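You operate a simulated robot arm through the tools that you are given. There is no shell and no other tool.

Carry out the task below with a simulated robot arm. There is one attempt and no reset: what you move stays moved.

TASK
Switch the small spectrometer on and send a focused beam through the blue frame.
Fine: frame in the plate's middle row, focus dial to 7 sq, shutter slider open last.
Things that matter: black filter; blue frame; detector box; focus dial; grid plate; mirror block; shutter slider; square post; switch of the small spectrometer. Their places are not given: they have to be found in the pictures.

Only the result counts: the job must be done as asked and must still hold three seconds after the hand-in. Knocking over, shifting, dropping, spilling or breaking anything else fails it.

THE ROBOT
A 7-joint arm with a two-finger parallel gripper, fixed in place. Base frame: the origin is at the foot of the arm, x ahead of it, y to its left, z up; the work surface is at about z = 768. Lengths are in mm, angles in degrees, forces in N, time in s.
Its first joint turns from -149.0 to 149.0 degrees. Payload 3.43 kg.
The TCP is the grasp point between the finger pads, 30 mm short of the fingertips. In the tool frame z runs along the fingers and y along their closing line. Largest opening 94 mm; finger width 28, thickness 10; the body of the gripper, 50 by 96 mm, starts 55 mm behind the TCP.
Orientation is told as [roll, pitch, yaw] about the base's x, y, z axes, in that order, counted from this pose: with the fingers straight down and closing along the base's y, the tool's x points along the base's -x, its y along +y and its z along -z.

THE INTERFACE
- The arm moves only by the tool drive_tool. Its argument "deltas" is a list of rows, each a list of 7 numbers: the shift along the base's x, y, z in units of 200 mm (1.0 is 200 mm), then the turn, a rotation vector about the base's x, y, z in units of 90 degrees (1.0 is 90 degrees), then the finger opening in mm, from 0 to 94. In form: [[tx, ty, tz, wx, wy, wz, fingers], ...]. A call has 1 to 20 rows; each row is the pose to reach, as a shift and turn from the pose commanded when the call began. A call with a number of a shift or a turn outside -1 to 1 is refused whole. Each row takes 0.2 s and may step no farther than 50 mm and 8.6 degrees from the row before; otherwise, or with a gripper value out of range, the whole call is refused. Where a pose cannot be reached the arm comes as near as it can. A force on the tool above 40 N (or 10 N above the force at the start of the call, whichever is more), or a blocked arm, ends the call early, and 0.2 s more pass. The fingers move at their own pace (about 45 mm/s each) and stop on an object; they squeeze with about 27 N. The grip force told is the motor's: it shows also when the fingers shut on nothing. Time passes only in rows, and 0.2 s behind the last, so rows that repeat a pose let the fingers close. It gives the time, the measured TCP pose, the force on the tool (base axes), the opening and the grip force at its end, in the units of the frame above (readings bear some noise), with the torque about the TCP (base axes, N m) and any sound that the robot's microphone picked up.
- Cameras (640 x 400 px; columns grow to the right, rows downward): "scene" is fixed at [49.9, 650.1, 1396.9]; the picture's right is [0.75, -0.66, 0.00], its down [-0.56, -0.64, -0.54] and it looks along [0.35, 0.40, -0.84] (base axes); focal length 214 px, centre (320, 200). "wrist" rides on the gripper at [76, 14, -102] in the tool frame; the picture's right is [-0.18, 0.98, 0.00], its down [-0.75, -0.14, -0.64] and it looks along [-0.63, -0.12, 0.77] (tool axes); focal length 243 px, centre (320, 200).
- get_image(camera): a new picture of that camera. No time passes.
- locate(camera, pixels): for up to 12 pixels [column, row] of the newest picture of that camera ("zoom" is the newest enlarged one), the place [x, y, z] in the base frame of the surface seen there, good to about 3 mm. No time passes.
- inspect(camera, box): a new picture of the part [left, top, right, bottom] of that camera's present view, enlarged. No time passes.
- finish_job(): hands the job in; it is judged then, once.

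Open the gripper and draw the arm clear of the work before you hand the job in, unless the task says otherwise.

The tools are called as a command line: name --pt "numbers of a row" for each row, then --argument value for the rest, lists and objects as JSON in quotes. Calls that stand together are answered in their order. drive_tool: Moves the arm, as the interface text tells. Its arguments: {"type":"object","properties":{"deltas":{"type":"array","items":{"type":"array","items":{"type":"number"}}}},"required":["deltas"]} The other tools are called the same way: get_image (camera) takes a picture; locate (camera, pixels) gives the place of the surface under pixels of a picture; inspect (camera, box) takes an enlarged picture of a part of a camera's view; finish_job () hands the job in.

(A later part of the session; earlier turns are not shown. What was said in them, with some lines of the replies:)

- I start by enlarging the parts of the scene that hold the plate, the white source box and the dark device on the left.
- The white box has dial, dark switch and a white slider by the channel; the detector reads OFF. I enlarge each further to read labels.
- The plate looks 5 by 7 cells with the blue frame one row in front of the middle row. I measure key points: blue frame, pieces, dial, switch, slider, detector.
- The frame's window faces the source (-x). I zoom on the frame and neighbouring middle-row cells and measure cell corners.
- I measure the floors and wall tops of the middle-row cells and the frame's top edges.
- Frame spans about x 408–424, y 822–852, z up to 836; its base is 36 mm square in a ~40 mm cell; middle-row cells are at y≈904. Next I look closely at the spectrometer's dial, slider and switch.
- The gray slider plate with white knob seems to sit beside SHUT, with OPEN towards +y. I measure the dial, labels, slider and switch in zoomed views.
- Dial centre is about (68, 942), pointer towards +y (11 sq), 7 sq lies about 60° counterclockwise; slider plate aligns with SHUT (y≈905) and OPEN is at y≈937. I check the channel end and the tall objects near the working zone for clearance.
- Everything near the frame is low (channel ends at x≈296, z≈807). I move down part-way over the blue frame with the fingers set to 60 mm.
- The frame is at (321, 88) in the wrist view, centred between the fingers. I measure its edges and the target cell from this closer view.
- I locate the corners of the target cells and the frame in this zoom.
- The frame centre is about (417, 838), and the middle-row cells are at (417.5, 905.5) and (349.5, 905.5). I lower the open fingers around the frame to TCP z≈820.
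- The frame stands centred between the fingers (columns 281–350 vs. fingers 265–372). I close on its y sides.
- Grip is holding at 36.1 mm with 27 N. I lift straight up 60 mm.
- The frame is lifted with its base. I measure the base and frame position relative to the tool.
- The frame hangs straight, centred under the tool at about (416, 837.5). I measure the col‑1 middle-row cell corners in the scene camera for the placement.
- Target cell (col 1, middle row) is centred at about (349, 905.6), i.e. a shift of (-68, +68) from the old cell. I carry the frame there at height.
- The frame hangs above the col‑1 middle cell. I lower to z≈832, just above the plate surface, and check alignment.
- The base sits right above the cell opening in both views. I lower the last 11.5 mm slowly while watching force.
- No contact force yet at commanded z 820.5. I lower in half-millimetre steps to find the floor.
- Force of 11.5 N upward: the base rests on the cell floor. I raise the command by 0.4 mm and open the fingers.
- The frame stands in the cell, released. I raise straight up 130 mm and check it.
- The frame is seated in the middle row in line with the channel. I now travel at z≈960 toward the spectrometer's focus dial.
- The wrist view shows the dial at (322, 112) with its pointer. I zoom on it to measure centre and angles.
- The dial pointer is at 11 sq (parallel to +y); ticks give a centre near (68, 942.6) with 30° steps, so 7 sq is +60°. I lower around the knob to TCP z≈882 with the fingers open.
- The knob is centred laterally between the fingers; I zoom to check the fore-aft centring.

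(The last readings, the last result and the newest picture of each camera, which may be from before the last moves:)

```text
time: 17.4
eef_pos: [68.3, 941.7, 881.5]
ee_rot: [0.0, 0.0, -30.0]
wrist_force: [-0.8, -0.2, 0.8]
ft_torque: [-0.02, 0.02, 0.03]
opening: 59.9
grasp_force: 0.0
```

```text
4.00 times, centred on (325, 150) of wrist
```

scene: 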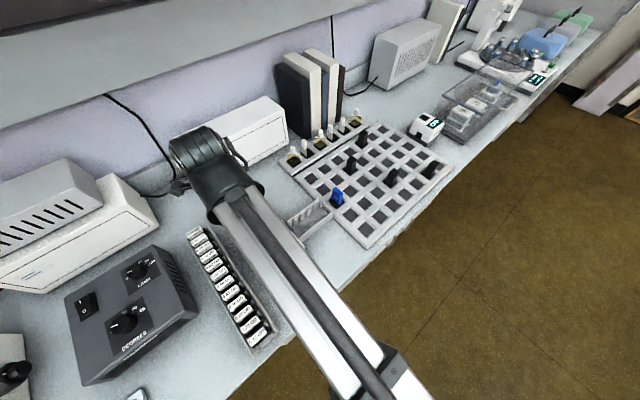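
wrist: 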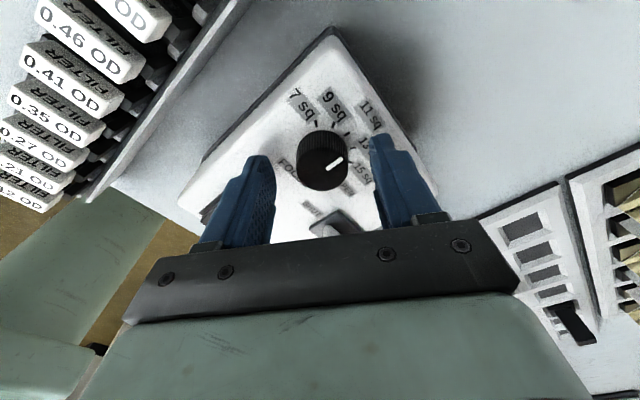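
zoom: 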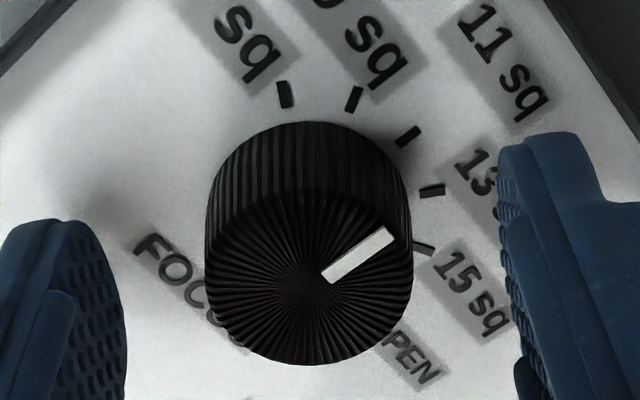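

locate --camera "zoom" --pixels '[[310, 285], [390, 233], [328, 277], [285, 95], [353, 99], [408, 137], [432, 190], [424, 248], [207, 275], [412, 270], [310, 362], [310, 200]]'

```text
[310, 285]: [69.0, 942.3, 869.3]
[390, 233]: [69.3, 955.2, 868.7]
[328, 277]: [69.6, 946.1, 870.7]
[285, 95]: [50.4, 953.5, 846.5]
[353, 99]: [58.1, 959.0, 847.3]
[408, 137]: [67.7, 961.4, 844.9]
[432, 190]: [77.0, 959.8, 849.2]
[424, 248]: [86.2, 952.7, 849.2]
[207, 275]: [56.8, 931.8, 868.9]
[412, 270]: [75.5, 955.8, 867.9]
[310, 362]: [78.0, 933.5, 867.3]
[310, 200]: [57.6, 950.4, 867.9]
```

Measured knob centre (69, 942.3) matches the tool position. I close on the knob.

drive_tool --pt "0.002 0 0 0 0 0 40" --pt "0.002 0 0 0 0 0 15" --pt "0.002 0 0 0 0 0 15" --pt "0.002 0 0 0 0 0 15" --pt "0.002 0 0 0 0 0 15"

inspect --camera "wrist" --box '[270, 100, 380, 200]'

```text
time: 18.6
eef_pos: [68.6, 942.1, 880.6]
ee_rot: [0.1, 0.0, -30.0]
wrist_force: [6.1, 14.7, 1.8]
ft_torque: [0.52, -0.16, 0.02]
opening: 30.8
grasp_force: 44.8
```

```text
4.00 times, centred on (325, 150) of wrist
```

zoom: 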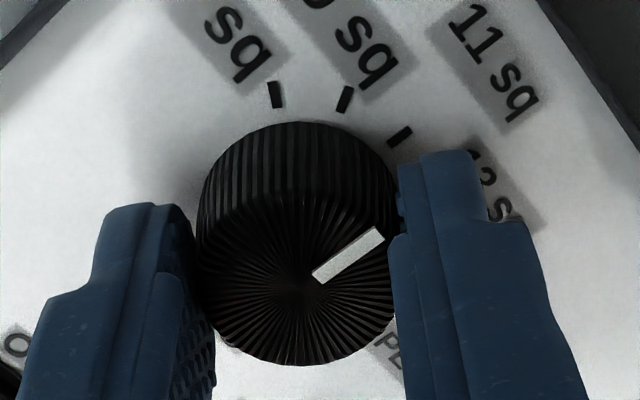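

The tool was pushed about 1.4 mm along the closing line (force 6, 15 N), so I shift the command by (0.7, 1.2) mm to relax it and see the readings.

drive_tool --pt "0.0035 0.006 0 0 0 0 15" --pt "0.0035 0.006 0 0 0 0 15"

```text
time: 19.2
eef_pos: [68.8, 943.3, 881.5]
ee_rot: [-0.1, 0.0, -29.9]
wrist_force: [4.3, 7.9, -0.1]
ft_torque: [0.56, 0.16, -0.02]
opening: 30.7
grasp_force: 45.1
```

Force dropped by half; I shift a bit more the same way.

drive_tool --pt "0.0035 0.006 0 0 0 0 15" --pt "0.0035 0.006 0 0 0 0 15"

```text
time: 19.8
eef_pos: [68.6, 943.2, 881.1]
ee_rot: [-0.3, -0.1, -29.9]
wrist_force: [-8.1, -8.1, -5.8]
ft_torque: [-0.2, 0.36, 0.01]
opening: 30.7
grasp_force: 44.7
```

Force reversed, so the balance point is about half back. I step back half and start turning +60° in 7.5° rows.

drive_tool --pt "-0.002 -0.003 0 0 0 0 15" --pt "-0.002 -0.003 0 0 0 0.0833 15" --pt "-0.002 -0.003 0 0 0 0.1667 15" --pt "-0.002 -0.003 0 0 0 0.25 15" --pt "-0.002 -0.003 0 0 0 0.3333 15" --pt "-0.002 -0.003 0 0 0 0.3333 15"

inspect --camera "wrist" --box '[270, 100, 380, 200]'

```text
time: 21.2
eef_pos: [69.1, 942.1, 881.3]
ee_rot: [-0.2, 0.0, 0.1]
wrist_force: [-6.9, -20.7, -16.6]
ft_torque: [-0.4, 0.09, 0.01]
opening: 30.8
grasp_force: 45.5
```

```text
4.00 times, centred on (325, 150) of wrist
```

zoom: 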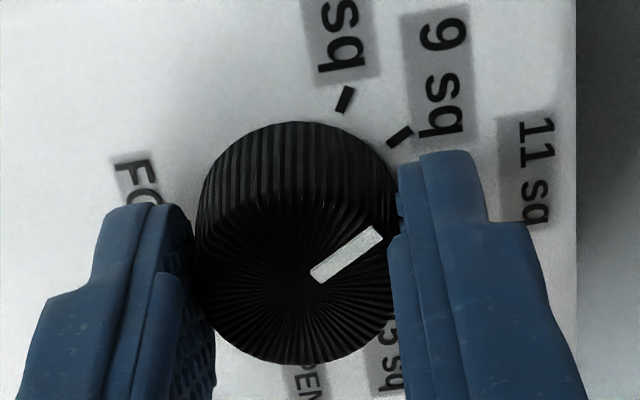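

The dial turned with the grip and now points to 9 sq. I relax the y force (about -1.5 mm) and z, then turn the remaining 30°.

drive_tool --pt "0 -0.007 -0.003 0 0 0 15" --pt "0 -0.007 -0.003 0 0 0 15"

```text
time: 21.8
eef_pos: [68.5, 943.3, 881.6]
ee_rot: [0.1, 0.0, 0.1]
wrist_force: [-6.5, -10.2, -6.1]
ft_torque: [-0.56, -0.17, -0.04]
opening: 30.9
grasp_force: 44.5
```

drive_tool --pt "-0.002 -0.003 -0.001 0 0 0.0833 15" --pt "-0.002 -0.003 -0.001 0 0 0.1667 15" --pt "-0.002 -0.003 -0.001 0 0 0.25 15" --pt "-0.002 -0.003 -0.001 0 0 0.3333 15" --pt "-0.002 -0.003 -0.001 0 0 0.3333 15"

inspect --camera "wrist" --box '[270, 100, 380, 200]'

```text
time: 23.0
eef_pos: [68.5, 942.7, 881.1]
ee_rot: [0.2, 0.0, 30.1]
wrist_force: [-2.6, 6.1, -1.1]
ft_torque: [0.13, 0.1, -0.83]
opening: 30.8
grasp_force: 45.1
```

```text
4.00 times, centred on (325, 150) of wrist
```

zoom: 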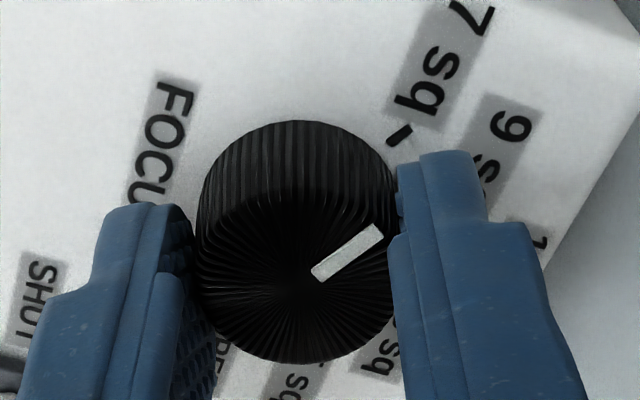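

The pointer lines up with the 7 sq tick (same relation as at 11 initially), with -0.83 Nm suggesting the end of travel. I open the fingers and look.

drive_tool --pt "0 0 0 0 0 0 34" --pt "0 0 0 0 0 0 45" --pt "0 0 0 0 0 0 60" --pt "0 0 0 0 0 0 60"

inspect --camera "wrist" --box '[270, 100, 380, 200]'

```text
time: 24.0
eef_pos: [68.8, 942.5, 880.7]
ee_rot: [0.0, 0.0, 30.0]
wrist_force: [0.1, 0.6, 0.5]
ft_torque: [0.0, -0.01, -0.03]
opening: 60.0
grasp_force: 0.1
```

```text
4.00 times, centred on (325, 150) of wrist
```

zoom: 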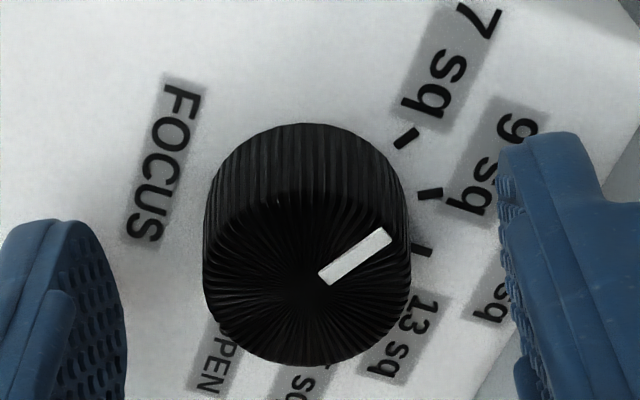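

The pointer stays on 7 sq. I raise, then move toward the switch with yaw back to 0 and fingers closing.

drive_tool --pt "0 0 0.1 0 0 0 60" --pt "0 0 0.25 0 0 0 60" --pt "0 0 0.4 0 0 0 60" --pt "0 0 0.4 0 0 0 60"

drive_tool --pt "-0.01 -0.1 0 0 0 -0.0833 40" --pt "-0.02 -0.22 0 0 0 -0.1667 20" --pt "-0.03 -0.34 0 0 0 -0.25 0" --pt "-0.04 -0.44 0 0 0 -0.3333 0" --pt "-0.045 -0.4965 0 0 0 -0.3333 0" --pt "-0.045 -0.4965 0 0 0 -0.3333 0"

get_image --camera "wrist"

inspect --camera "scene" --box '[200, 180, 320, 300]'

```text
time: 25.0
eef_pos: [68.9, 941.6, 961.0]
ee_rot: [0.0, 0.0, 30.0]
wrist_force: [0.7, 0.1, 0.6]
ft_torque: [0.01, -0.04, 0.0]
opening: 60.2
grasp_force: 0.0
```

```text
time: 26.4
eef_pos: [60.1, 841.0, 960.0]
ee_rot: [-0.1, 0.0, 0.0]
wrist_force: [-0.6, 0.4, -0.6]
ft_torque: [0.02, 0.01, 0.03]
opening: 0.3
grasp_force: 26.9
```

```text
taken
```

wrist: 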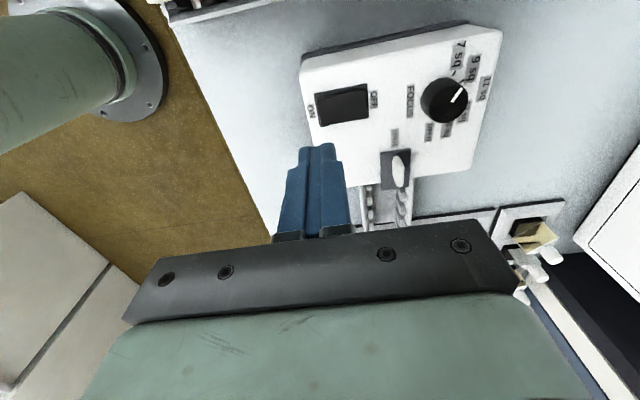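

```text
3.33 times, centred on (260, 240) of scene
```

zoom: 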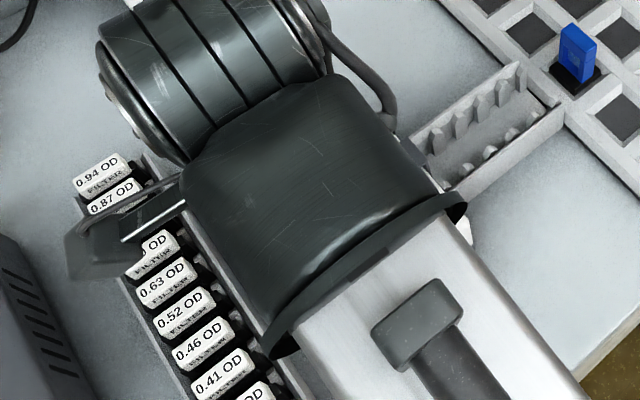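

The wrist view shows the switch at (342, 103), with the closed fingers at (320, 150). I zoom on the switch and measure.

inspect --camera "wrist" --box '[295, 65, 415, 165]'

```text
4.00 times, centred on (355, 115) of wrist
```

zoom: 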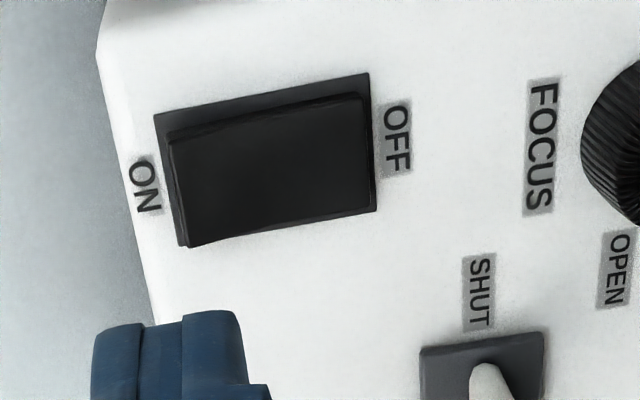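

locate --camera "zoom" --pixels '[[170, 140], [187, 243], [365, 96], [373, 208], [270, 170], [200, 185], [340, 150], [156, 117], [370, 75], [180, 245], [145, 185], [397, 140]]'

```text
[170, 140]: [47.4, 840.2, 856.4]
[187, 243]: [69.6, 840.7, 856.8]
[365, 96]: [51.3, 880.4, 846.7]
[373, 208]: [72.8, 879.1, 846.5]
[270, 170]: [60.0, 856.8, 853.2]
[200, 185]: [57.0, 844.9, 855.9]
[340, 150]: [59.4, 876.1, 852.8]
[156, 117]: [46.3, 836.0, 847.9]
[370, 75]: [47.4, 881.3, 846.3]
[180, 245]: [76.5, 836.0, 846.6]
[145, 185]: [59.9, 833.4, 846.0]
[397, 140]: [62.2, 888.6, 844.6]
```

The rocker spans y 840–880 with its ON end raised (z≈857). I descend with closed fingers above the ON end to just over it, then press in small steps.

drive_tool --pt "0 0.005 -0.12 0 0 0 0" --pt "0 0.005 -0.24 0 0 0 0" --pt "0 0.005 -0.32 0 0 0 0" --pt "0 0.005 -0.345 0 0 0 0" --pt "0 0.005 -0.345 0 0 0 0"

get_image --camera "wrist"

```text
time: 27.6
eef_pos: [61.9, 844.2, 891.1]
ee_rot: [-0.1, 0.0, 0.0]
wrist_force: [0.5, 0.1, -0.2]
ft_torque: [0.01, 0.02, 0.02]
opening: 0.0
grasp_force: 26.9
```

```text
taken
```

wrist: 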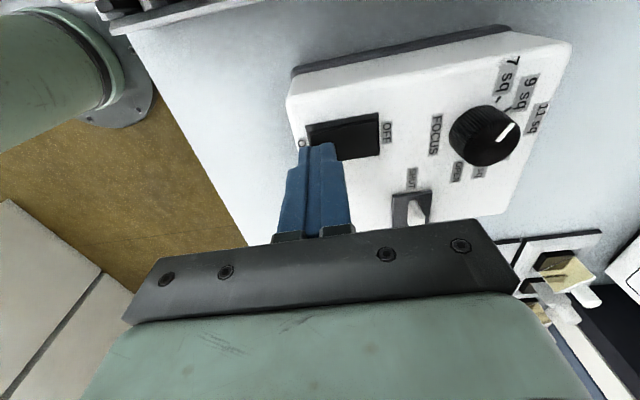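

The fingertips are above the ON end of the rocker. I press down in 1.5–2 mm steps.

drive_tool --pt "0 0 -0.01 0 0 0 0" --pt "0 0 -0.02 0 0 0 0" --pt "0 0 -0.03 0 0 0 0" --pt "0 0 -0.04 0 0 0 0" --pt "0 0 -0.048 0 0 0 0" --pt "0 0 -0.055 0 0 0 0" --pt "0 0 -0.055 0 0 0 0"

inspect --camera "wrist" --box '[260, 90, 420, 190]'

```text
time: 29.2
eef_pos: [59.0, 844.6, 881.5]
ee_rot: [0.0, 0.0, 0.0]
wrist_force: [-1.1, 3.2, 13.0]
ft_torque: [0.23, 0.02, 0.01]
opening: 0.1
grasp_force: 26.9
```

```text
4.00 times, centred on (340, 140) of wrist
```

zoom: 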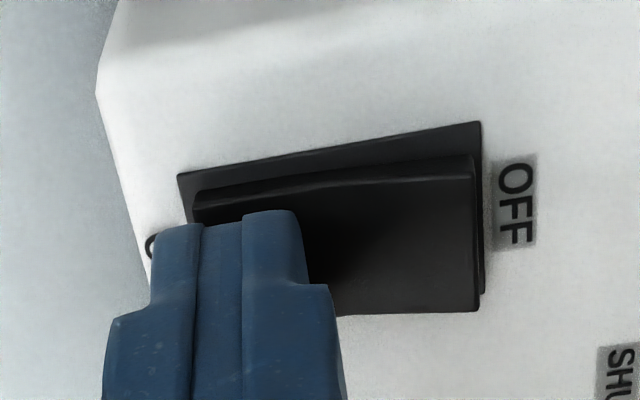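

Force is 13 N and the OFF end seems to have risen. I press 2 mm more to be sure it has latched.

drive_tool --pt "0 0 -0.005 0 0 0 0" --pt "0 0 -0.01 0 0 0 0" --pt "0 0 -0.01 0 0 0 0"

inspect --camera "wrist" --box '[260, 90, 420, 190]'

inspect --camera "scene" --box '[400, 100, 450, 145]'

```text
time: 29.9
eef_pos: [59.4, 843.9, 882.8]
ee_rot: [0.3, -0.1, 0.1]
wrist_force: [-1.4, -4.1, 9.9]
ft_torque: [-0.04, -0.03, 0.02]
opening: 0.0
grasp_force: 27.2
stopped in row 3: the force on the tool passed its limit at 42 N (the readings are from after the stop); the commanded pose is now the measured one
```

```text
4.00 times, centred on (340, 140) of wrist
```

zoom: 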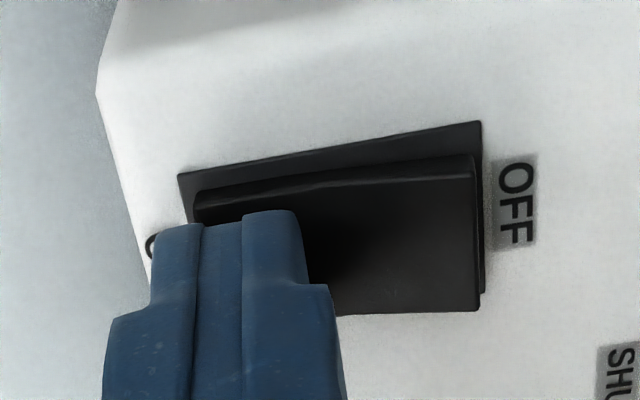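

```text
8.89 times, centred on (425, 122) of scene
```

zoom: 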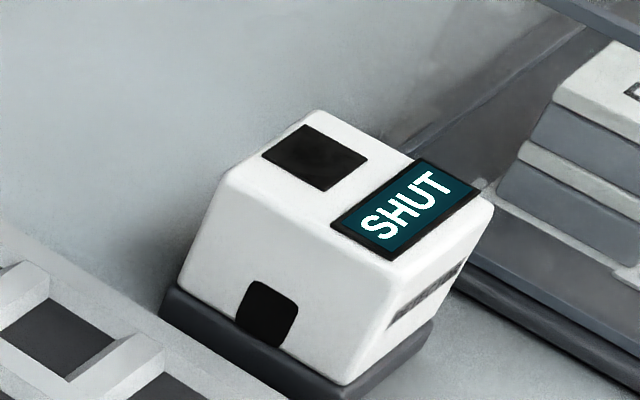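

The detector display now reads SHUT, so the spectrometer is on. I raise away and check that switch, dial and display hold.

drive_tool --pt "0 0 0.05 0 0 0 0" --pt "0 0 0.2 0 0 0 0" --pt "0 0 0.39 0 0 0 0" --pt "0 0 0.39 0 0 0 0"

get_image --camera "wrist"

inspect --camera "wrist" --box '[290, 30, 510, 190]'

inspect --camera "scene" --box '[400, 100, 450, 145]'

```text
time: 30.9
eef_pos: [62.1, 844.4, 958.1]
ee_rot: [0.1, 0.1, 0.0]
wrist_force: [-0.1, 1.0, -0.8]
ft_torque: [0.0, 0.0, 0.02]
opening: 0.0
grasp_force: 27.4
```

```text
taken
```

wrist: 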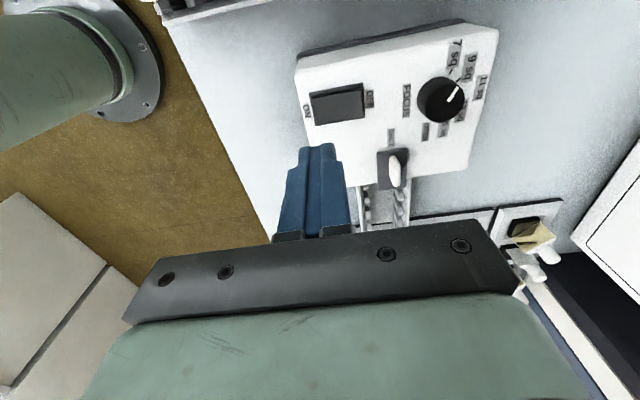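

```text
2.50 times, centred on (400, 110) of wrist
```

zoom: 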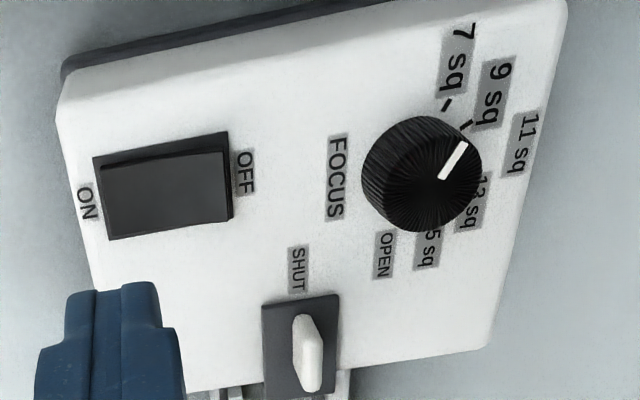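

```text
8.89 times, centred on (425, 122) of scene
```

zoom: 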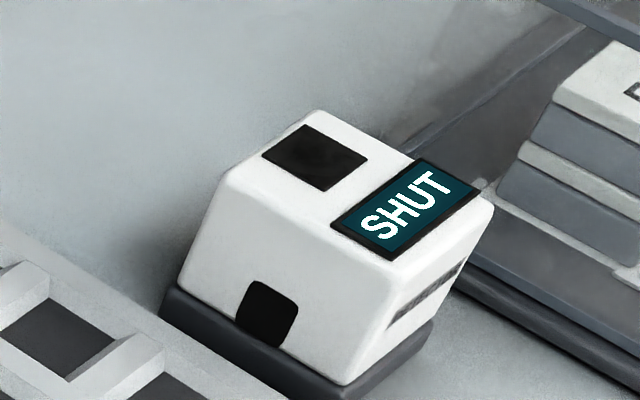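

Switch stays on. I verify the dial's angle in this zoomed view by measuring pointer and ticks.

inspect --camera "wrist" --box '[400, 35, 500, 135]'

```text
4.00 times, centred on (450, 85) of wrist
```

zoom: 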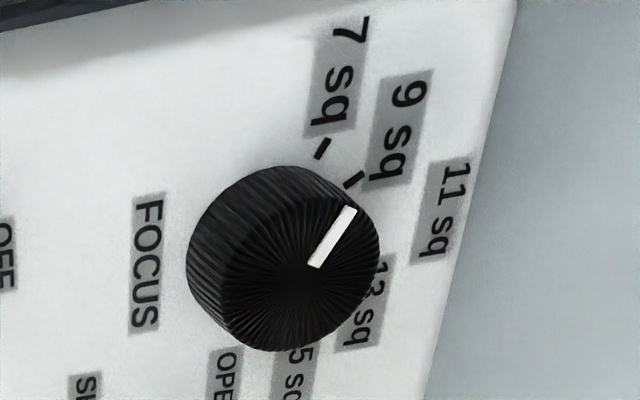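

locate --camera "zoom" --pixels '[[300, 284], [314, 264], [352, 210], [322, 148], [354, 180], [337, 95], [400, 120], [445, 205], [333, 237], [208, 290], [375, 250], [290, 345]]'

```text
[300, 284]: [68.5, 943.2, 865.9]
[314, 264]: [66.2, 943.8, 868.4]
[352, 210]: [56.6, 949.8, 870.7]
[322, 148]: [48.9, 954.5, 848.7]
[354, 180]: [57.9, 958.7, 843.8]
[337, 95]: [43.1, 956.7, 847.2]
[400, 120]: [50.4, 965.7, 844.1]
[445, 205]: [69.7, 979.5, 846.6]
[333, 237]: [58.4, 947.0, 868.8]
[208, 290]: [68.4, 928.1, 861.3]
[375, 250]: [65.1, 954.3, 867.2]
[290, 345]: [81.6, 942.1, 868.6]
```

Pointer direction from centre is about 59° — right on 7 sq. Next I measure the slider knob and move above it, opening the fingers to 44 mm.

drive_tool --pt "0.1 0.08 0 0 0 0 20" --pt "0.2 0.17 0 0 0 0 44" --pt "0.3 0.26 0 0 0 0 44" --pt "0.34 0.298 0 0 0 0 44" --pt "0.34 0.298 0 0 0 0 44"

get_image --camera "wrist"

inspect --camera "wrist" --box '[260, 40, 400, 170]'

```text
time: 32.1
eef_pos: [128.5, 903.2, 960.2]
ee_rot: [0.3, 0.0, 0.0]
wrist_force: [-0.2, 0.1, 1.3]
ft_torque: [0.01, 0.0, 0.01]
opening: 43.8
grasp_force: 0.1
```

```text
taken
```

wrist: 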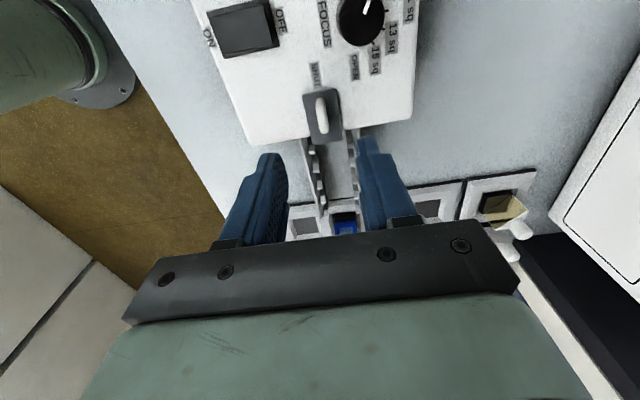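

```text
3.08 times, centred on (330, 105) of wrist
```

zoom: 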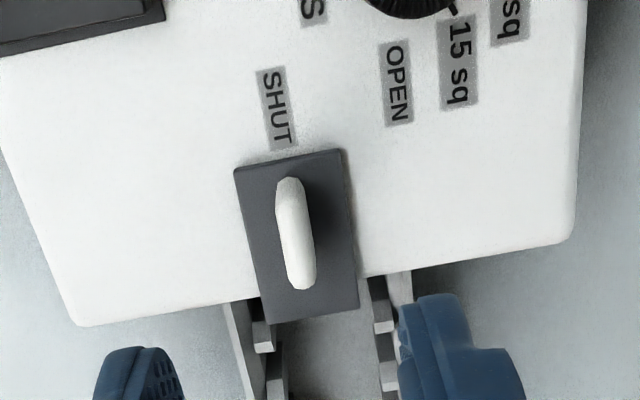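

locate --camera "zoom" --pixels '[[290, 182], [302, 283], [280, 225], [313, 225], [297, 235], [236, 172], [342, 152], [356, 305], [264, 320], [275, 108], [395, 85], [296, 210]]'

```text
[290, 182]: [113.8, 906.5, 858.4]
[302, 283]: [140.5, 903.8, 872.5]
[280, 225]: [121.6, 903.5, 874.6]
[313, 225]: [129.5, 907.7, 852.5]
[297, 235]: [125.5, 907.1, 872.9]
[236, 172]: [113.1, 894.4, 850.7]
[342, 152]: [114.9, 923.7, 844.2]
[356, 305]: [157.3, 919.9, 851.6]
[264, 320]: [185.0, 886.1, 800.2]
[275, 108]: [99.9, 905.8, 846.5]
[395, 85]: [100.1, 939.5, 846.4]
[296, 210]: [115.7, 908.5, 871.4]
```

The slider knob is centred near (127.5, 905.5), top z≈873; OPEN label is at y≈939. I descend around it to TCP z≈886.

drive_tool --pt "0 0.009 -0.12 0 0 0 44" --pt "0 0.009 -0.24 0 0 0 44" --pt "0 0.009 -0.33 0 0 0 44" --pt "0 0.009 -0.374 0 0 0 44" --pt "0 0.009 -0.374 0 0 0 44"

get_image --camera "wrist"

```text
time: 33.3
eef_pos: [127.8, 905.7, 882.8]
ee_rot: [0.3, 0.0, 0.0]
wrist_force: [0.4, 0.9, 0.1]
ft_torque: [-0.04, 0.01, 0.0]
opening: 44.0
grasp_force: 0.1
```

```text
taken
```

wrist: 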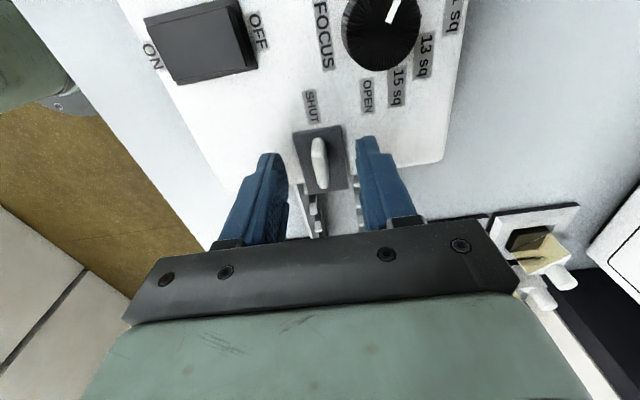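

The knob is centred between the fingers and no contact is felt. I close gently on it.

drive_tool --pt "0 0 0.005 0 0 0 30" --pt "0 0 0.005 0 0 0 14" --pt "0 0 0.005 0 0 0 6" --pt "0 0 0.005 0 0 0 6" --pt "0 0 0.005 0 0 0 6"

get_image --camera "wrist"

inspect --camera "scene" --box '[400, 100, 450, 145]'

```text
time: 34.5
eef_pos: [127.5, 905.2, 885.5]
ee_rot: [0.3, 0.0, 0.0]
wrist_force: [-0.2, 3.2, 1.0]
ft_torque: [-0.04, -0.06, 0.02]
opening: 7.2
grasp_force: 41.5
```

```text
taken
```

wrist: 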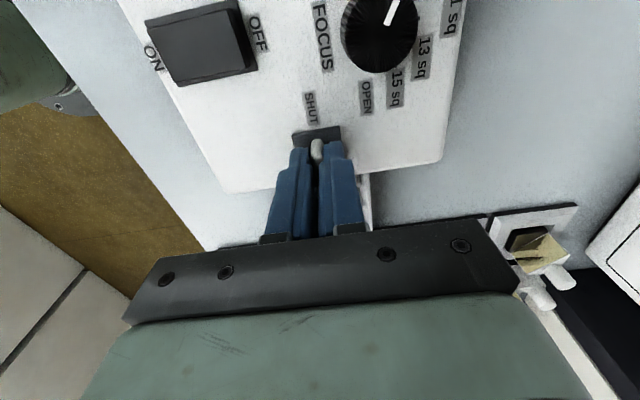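

```text
8.89 times, centred on (425, 122) of scene
```

zoom: 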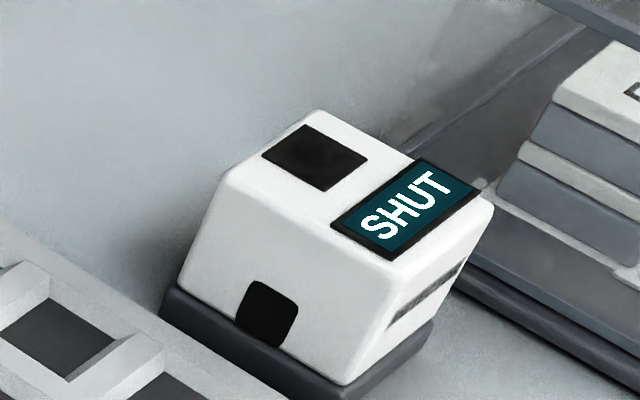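

The knob is gripped (7.2 mm). Frame, dial and switch are set, so I slide it toward +y (OPEN) in steps.

drive_tool --pt "0 0.02 0 0 0 0 6" --pt "0 0.05 0 0 0 0 6" --pt "0 0.08 0 0 0 0 6" --pt "0 0.11 0 0 0 0 6" --pt "0 0.125 0 0 0 0 6" --pt "0 0.125 0 0 0 0 6"

get_image --camera "wrist"

inspect --camera "scene" --box '[400, 100, 450, 145]'

```text
time: 35.9
eef_pos: [128.3, 931.0, 885.6]
ee_rot: [0.3, -0.1, 0.1]
wrist_force: [1.6, 0.1, -3.5]
ft_torque: [-0.1, -0.19, 0.06]
opening: 7.2
grasp_force: 41.5
```

```text
taken
```

wrist: 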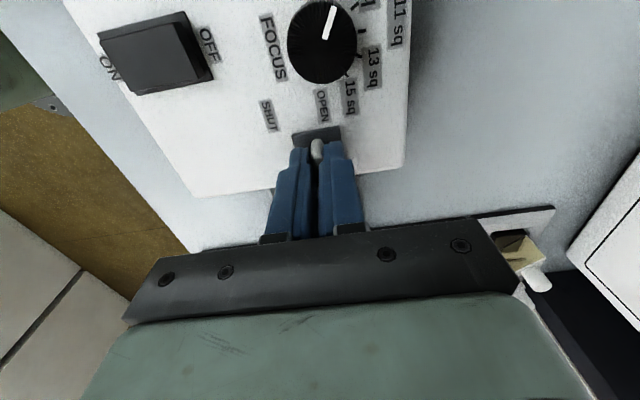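

```text
8.89 times, centred on (425, 122) of scene
```

zoom: 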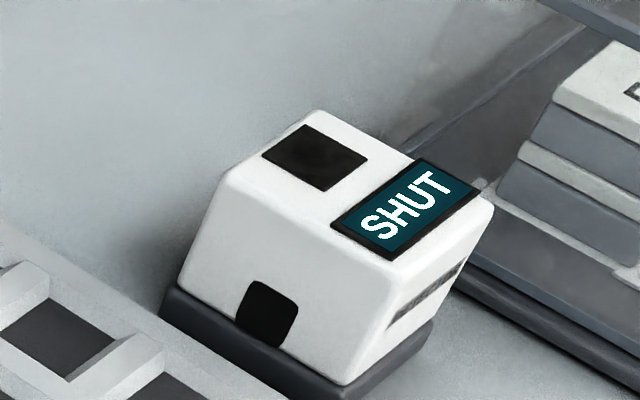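

The slider follows freely and is nearly aligned with OPEN; the display still says SHUT. I continue in 2 mm steps.

drive_tool --pt "0 0.01 0 0 0 0 6" --pt "0 0.02 0 0 0 0 6" --pt "0 0.03 0 0 0 0 6" --pt "0 0.04 0 0 0 0 6" --pt "0 0.04 0 0 0 0 6"

get_image --camera "wrist"

inspect --camera "scene" --box '[400, 100, 450, 145]'

```text
time: 37.1
eef_pos: [128.4, 940.0, 884.8]
ee_rot: [0.2, 0.0, -0.1]
wrist_force: [-0.1, 1.7, -20.9]
ft_torque: [-0.07, -0.19, 0.0]
opening: 7.2
grasp_force: 42.2
```

```text
taken
```

wrist: 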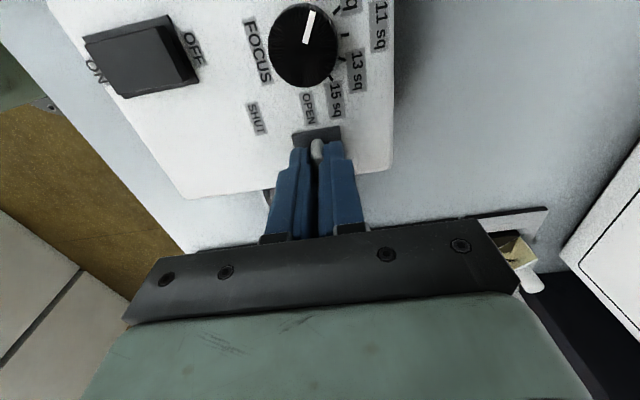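

```text
8.89 times, centred on (425, 122) of scene
```

zoom: 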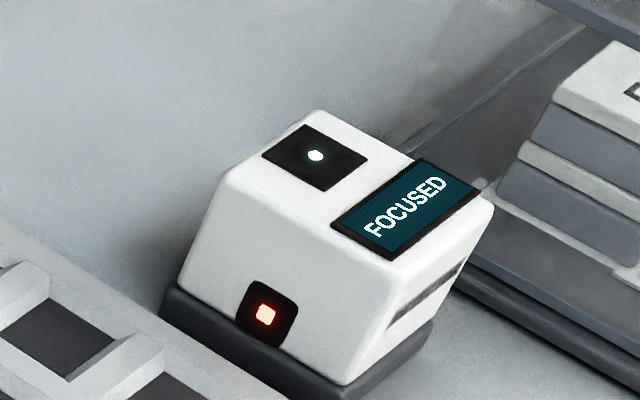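

The detector now reads FOCUSED with the red and white lights on. I relax z slightly and feel for the slider's end stop with small steps to be sure it is fully open.

drive_tool --pt "0 0 -0.004 0 0 0 6" --pt "0 0.005 -0.006 0 0 0 6" --pt "0 0.01 -0.006 0 0 0 6"

```text
time: 37.9
eef_pos: [128.1, 942.3, 884.0]
ee_rot: [0.2, -0.1, 0.1]
wrist_force: [1.6, 1.5, -12.9]
ft_torque: [-0.1, 0.51, -0.02]
opening: 7.0
grasp_force: 41.3
```

No stop yet and low side force; I feel 3 mm further.

drive_tool --pt "0 0.005 -0.002 0 0 0 6" --pt "0 0.01 -0.003 0 0 0 6" --pt "0 0.015 -0.003 0 0 0 6"

inspect --camera "scene" --box '[400, 100, 450, 145]'

inspect --camera "wrist" --box '[220, 60, 400, 220]'

```text
time: 38.7
eef_pos: [128.7, 942.4, 885.2]
ee_rot: [0.1, 0.0, 0.1]
wrist_force: [-2.8, -12.9, -3.6]
ft_torque: [-0.32, -0.22, 0.0]
opening: 7.3
grasp_force: 41.3
```

```text
8.89 times, centred on (425, 122) of scene
```

zoom: 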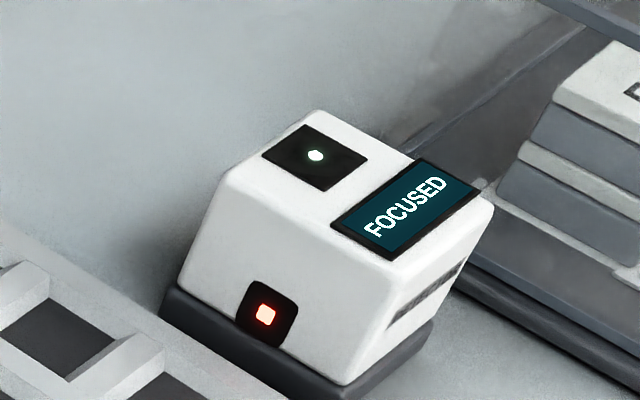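

```text
2.50 times, centred on (310, 140) of wrist
```

zoom: 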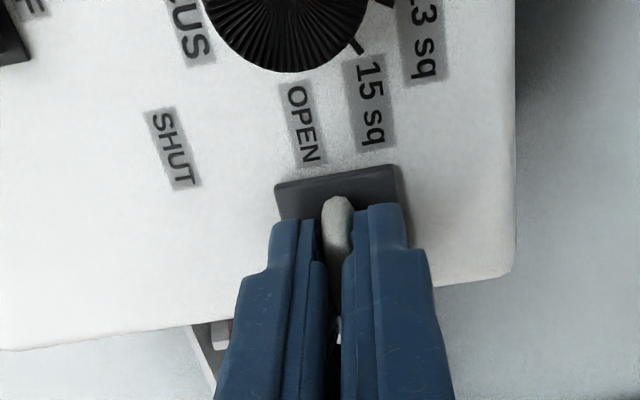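

The stop is reached (−13 N in y) and the display still reads FOCUSED. I ease back 1 mm to relax, open the fingers, and lift away.

drive_tool --pt "0 -0.004 0 0 0 0 6" --pt "0 -0.004 0 0 0 0 12" --pt "0 -0.004 0 0 0 0 26" --pt "0 -0.004 0 0 0 0 36" --pt "0 -0.004 0 0 0 0 36"

get_image --camera "wrist"

```text
time: 39.9
eef_pos: [128.2, 942.0, 884.1]
ee_rot: [0.4, 0.0, 0.0]
wrist_force: [0.0, -0.3, -0.1]
ft_torque: [0.02, 0.01, 0.03]
opening: 35.7
grasp_force: 0.1
```

```text
taken
```

wrist: 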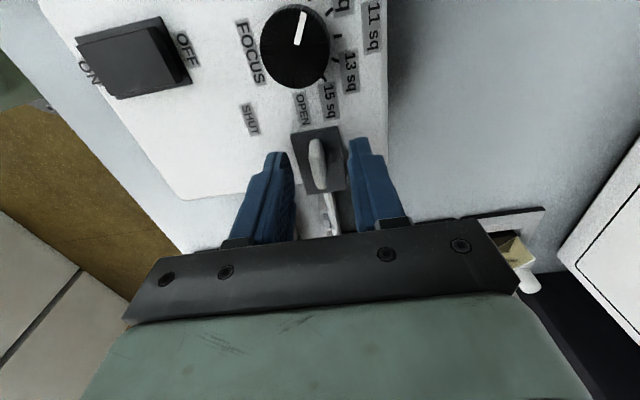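

The fingers are clear of the knob. I lift straight up 200 mm, away from the work.

drive_tool --pt "0 0 0.06 0 0 0 36" --pt "0 0 0.2 0 0 0 36" --pt "0 0 0.4 0 0 0 40" --pt "0 0 0.6 0 0 0 60" --pt "0 0 0.8 0 0 0 80" --pt "0 0 1.0 0 0 0 94" --pt "0 0 1.0 0 0 0 94"

drive_tool --pt "0.2 -0.15 0.1 0 0 0 94" --pt "0.4 -0.3 0.2 0 0 0 94" --pt "0.6 -0.4 0.3 0 0 0 94" --pt "0.8 -0.45 0.4 0 0 0 94" --pt "1.0 -0.5 0.45 0 0 0 94" --pt "1.0 -0.5 0.45 0 0 0 94"

get_image --camera "scene"

get_image --camera "wrist"

```text
time: 41.5
eef_pos: [128.7, 944.1, 1084.9]
ee_rot: [0.2, 0.0, 0.1]
wrist_force: [-0.2, -0.8, 0.1]
ft_torque: [0.0, -0.02, 0.0]
opening: 94.1
grasp_force: 0.1
```

```text
refused: row 1 steps farther than a row can; nothing moved
```

```text
taken
```

scene: 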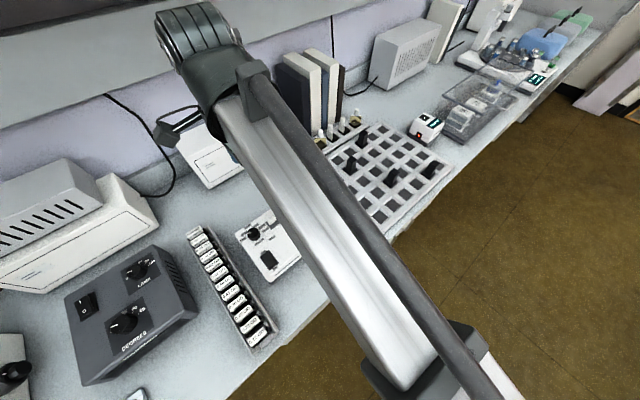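

```text
taken
```

wrist: 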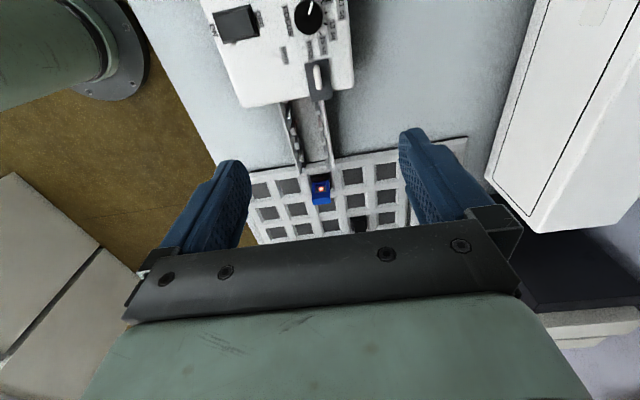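

The wrist view shows the red beam spot in the blue frame at (320, 188). I draw the arm back to near its starting pose, with smaller steps.

drive_tool --pt "0.0 0 0.2 0 0 0 94" --pt "0.1 -0.02 0.4 0 0 0 94" --pt "0.3 -0.05 0.5 0 0 0 94" --pt "0.5 -0.1 0.55 0 0 0 94" --pt "0.7 -0.14 0.55 0 0 0 94" --pt "0.9 -0.18 0.55 0 0 0 94" --pt "1.0 -0.2 0.55 0 0 0 94" --pt "1.0 -0.2 0.55 0 0 0 94"

drive_tool --pt "0.2 0 0 0 0 0 94" --pt "0.4 0 0 0 0 0 94" --pt "0.45 0 0 0 0 0 94" --pt "0.45 0 0 0 0 0 94"

get_image --camera "scene"

inspect --camera "scene" --box '[225, 160, 385, 290]'

inspect --camera "scene" --box '[270, 90, 470, 250]'

```text
time: 43.3
eef_pos: [328.7, 903.6, 1192.5]
ee_rot: [0.2, -0.1, 0.0]
wrist_force: [-0.1, 0.6, -0.4]
ft_torque: [0.03, -0.01, 0.03]
opening: 94.0
grasp_force: 0.0
```

```text
time: 44.3
eef_pos: [421.2, 903.5, 1194.9]
ee_rot: [0.3, 0.0, 0.0]
wrist_force: [0.0, -0.9, 0.2]
ft_torque: [0.02, 0.04, 0.0]
opening: 93.7
grasp_force: 0.0
```

```text
taken
```

scene: 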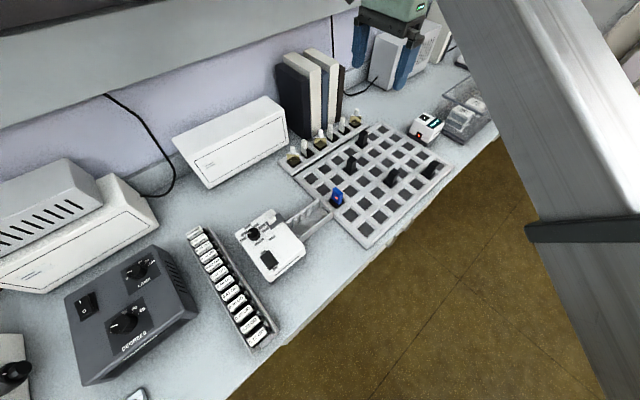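

```text
3.08 times, centred on (305, 225) of scene
```

zoom: 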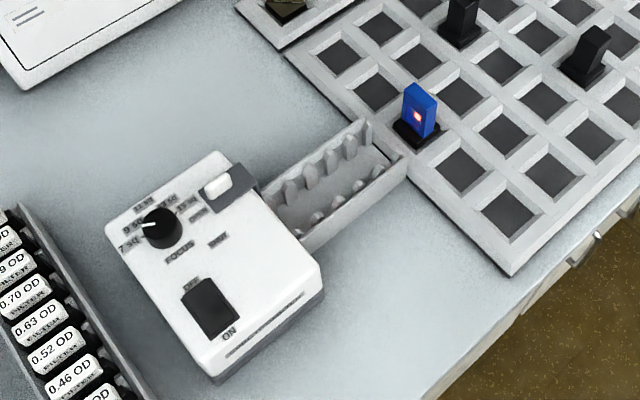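

```text
2.50 times, centred on (370, 170) of scene
```

zoom: 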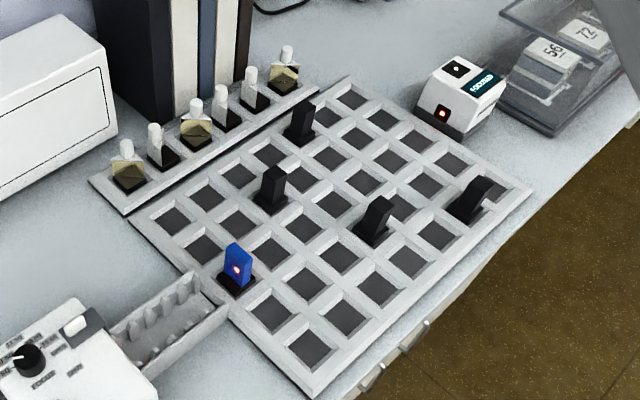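

The beam passes through the frame, all other pieces stand where they were, and the arm is clear. I take a last close look at dial, slider and display.

inspect --camera "scene" --box '[230, 200, 310, 285]'

inspect --camera "scene" --box '[400, 100, 450, 145]'

```text
4.71 times, centred on (270, 242) of scene
```

zoom: 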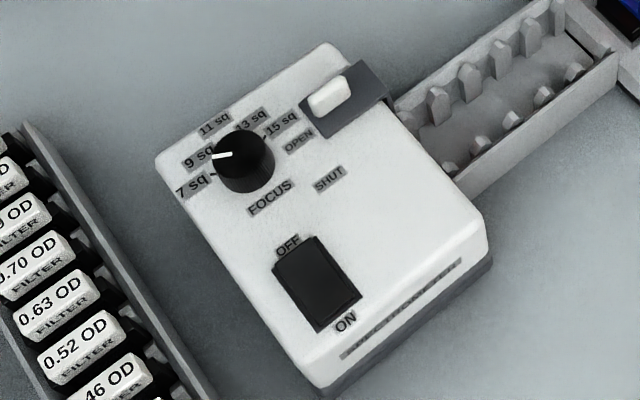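

```text
8.89 times, centred on (425, 122) of scene
```

zoom: 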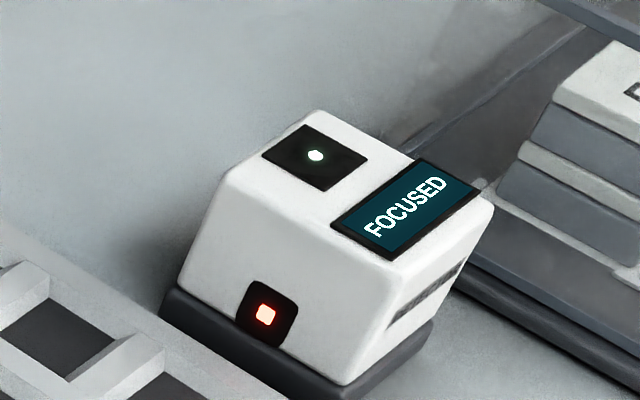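

The pointer points at the 7 sq tick (parallel to it, to the left of the knob), the slider sits at OPEN, the switch is ON and the display reads FOCUSED. I hand the job in.

finish_job

```text
The job is handed in.
```

The small spectrometer is on and a focused beam is going through the blue frame. In the last pictures before hand-in, the detector box read FOCUSED and a red spot showed inside the frame.

- **Blue frame:** it stands in the plate's middle row, in the cell nearest the source, with its window facing the beam. I used that cell because the next one along was beyond the arm's stated reach.
- **Focus dial:** it is turned from 11 sq to 7 sq. I measured the pointer at about 59° from 11 sq, and 7 sq is at 60°.
- **Switch:** it was pressed to ON. The detector display changed from OFF to SHUT.
- **Shutter slider:** it was opened last, all the way to its end stop.

No other piece looked moved in those pictures. The gripper is open and the arm is back near its starting pose. The hand-in was accepted, but no verdict came back.
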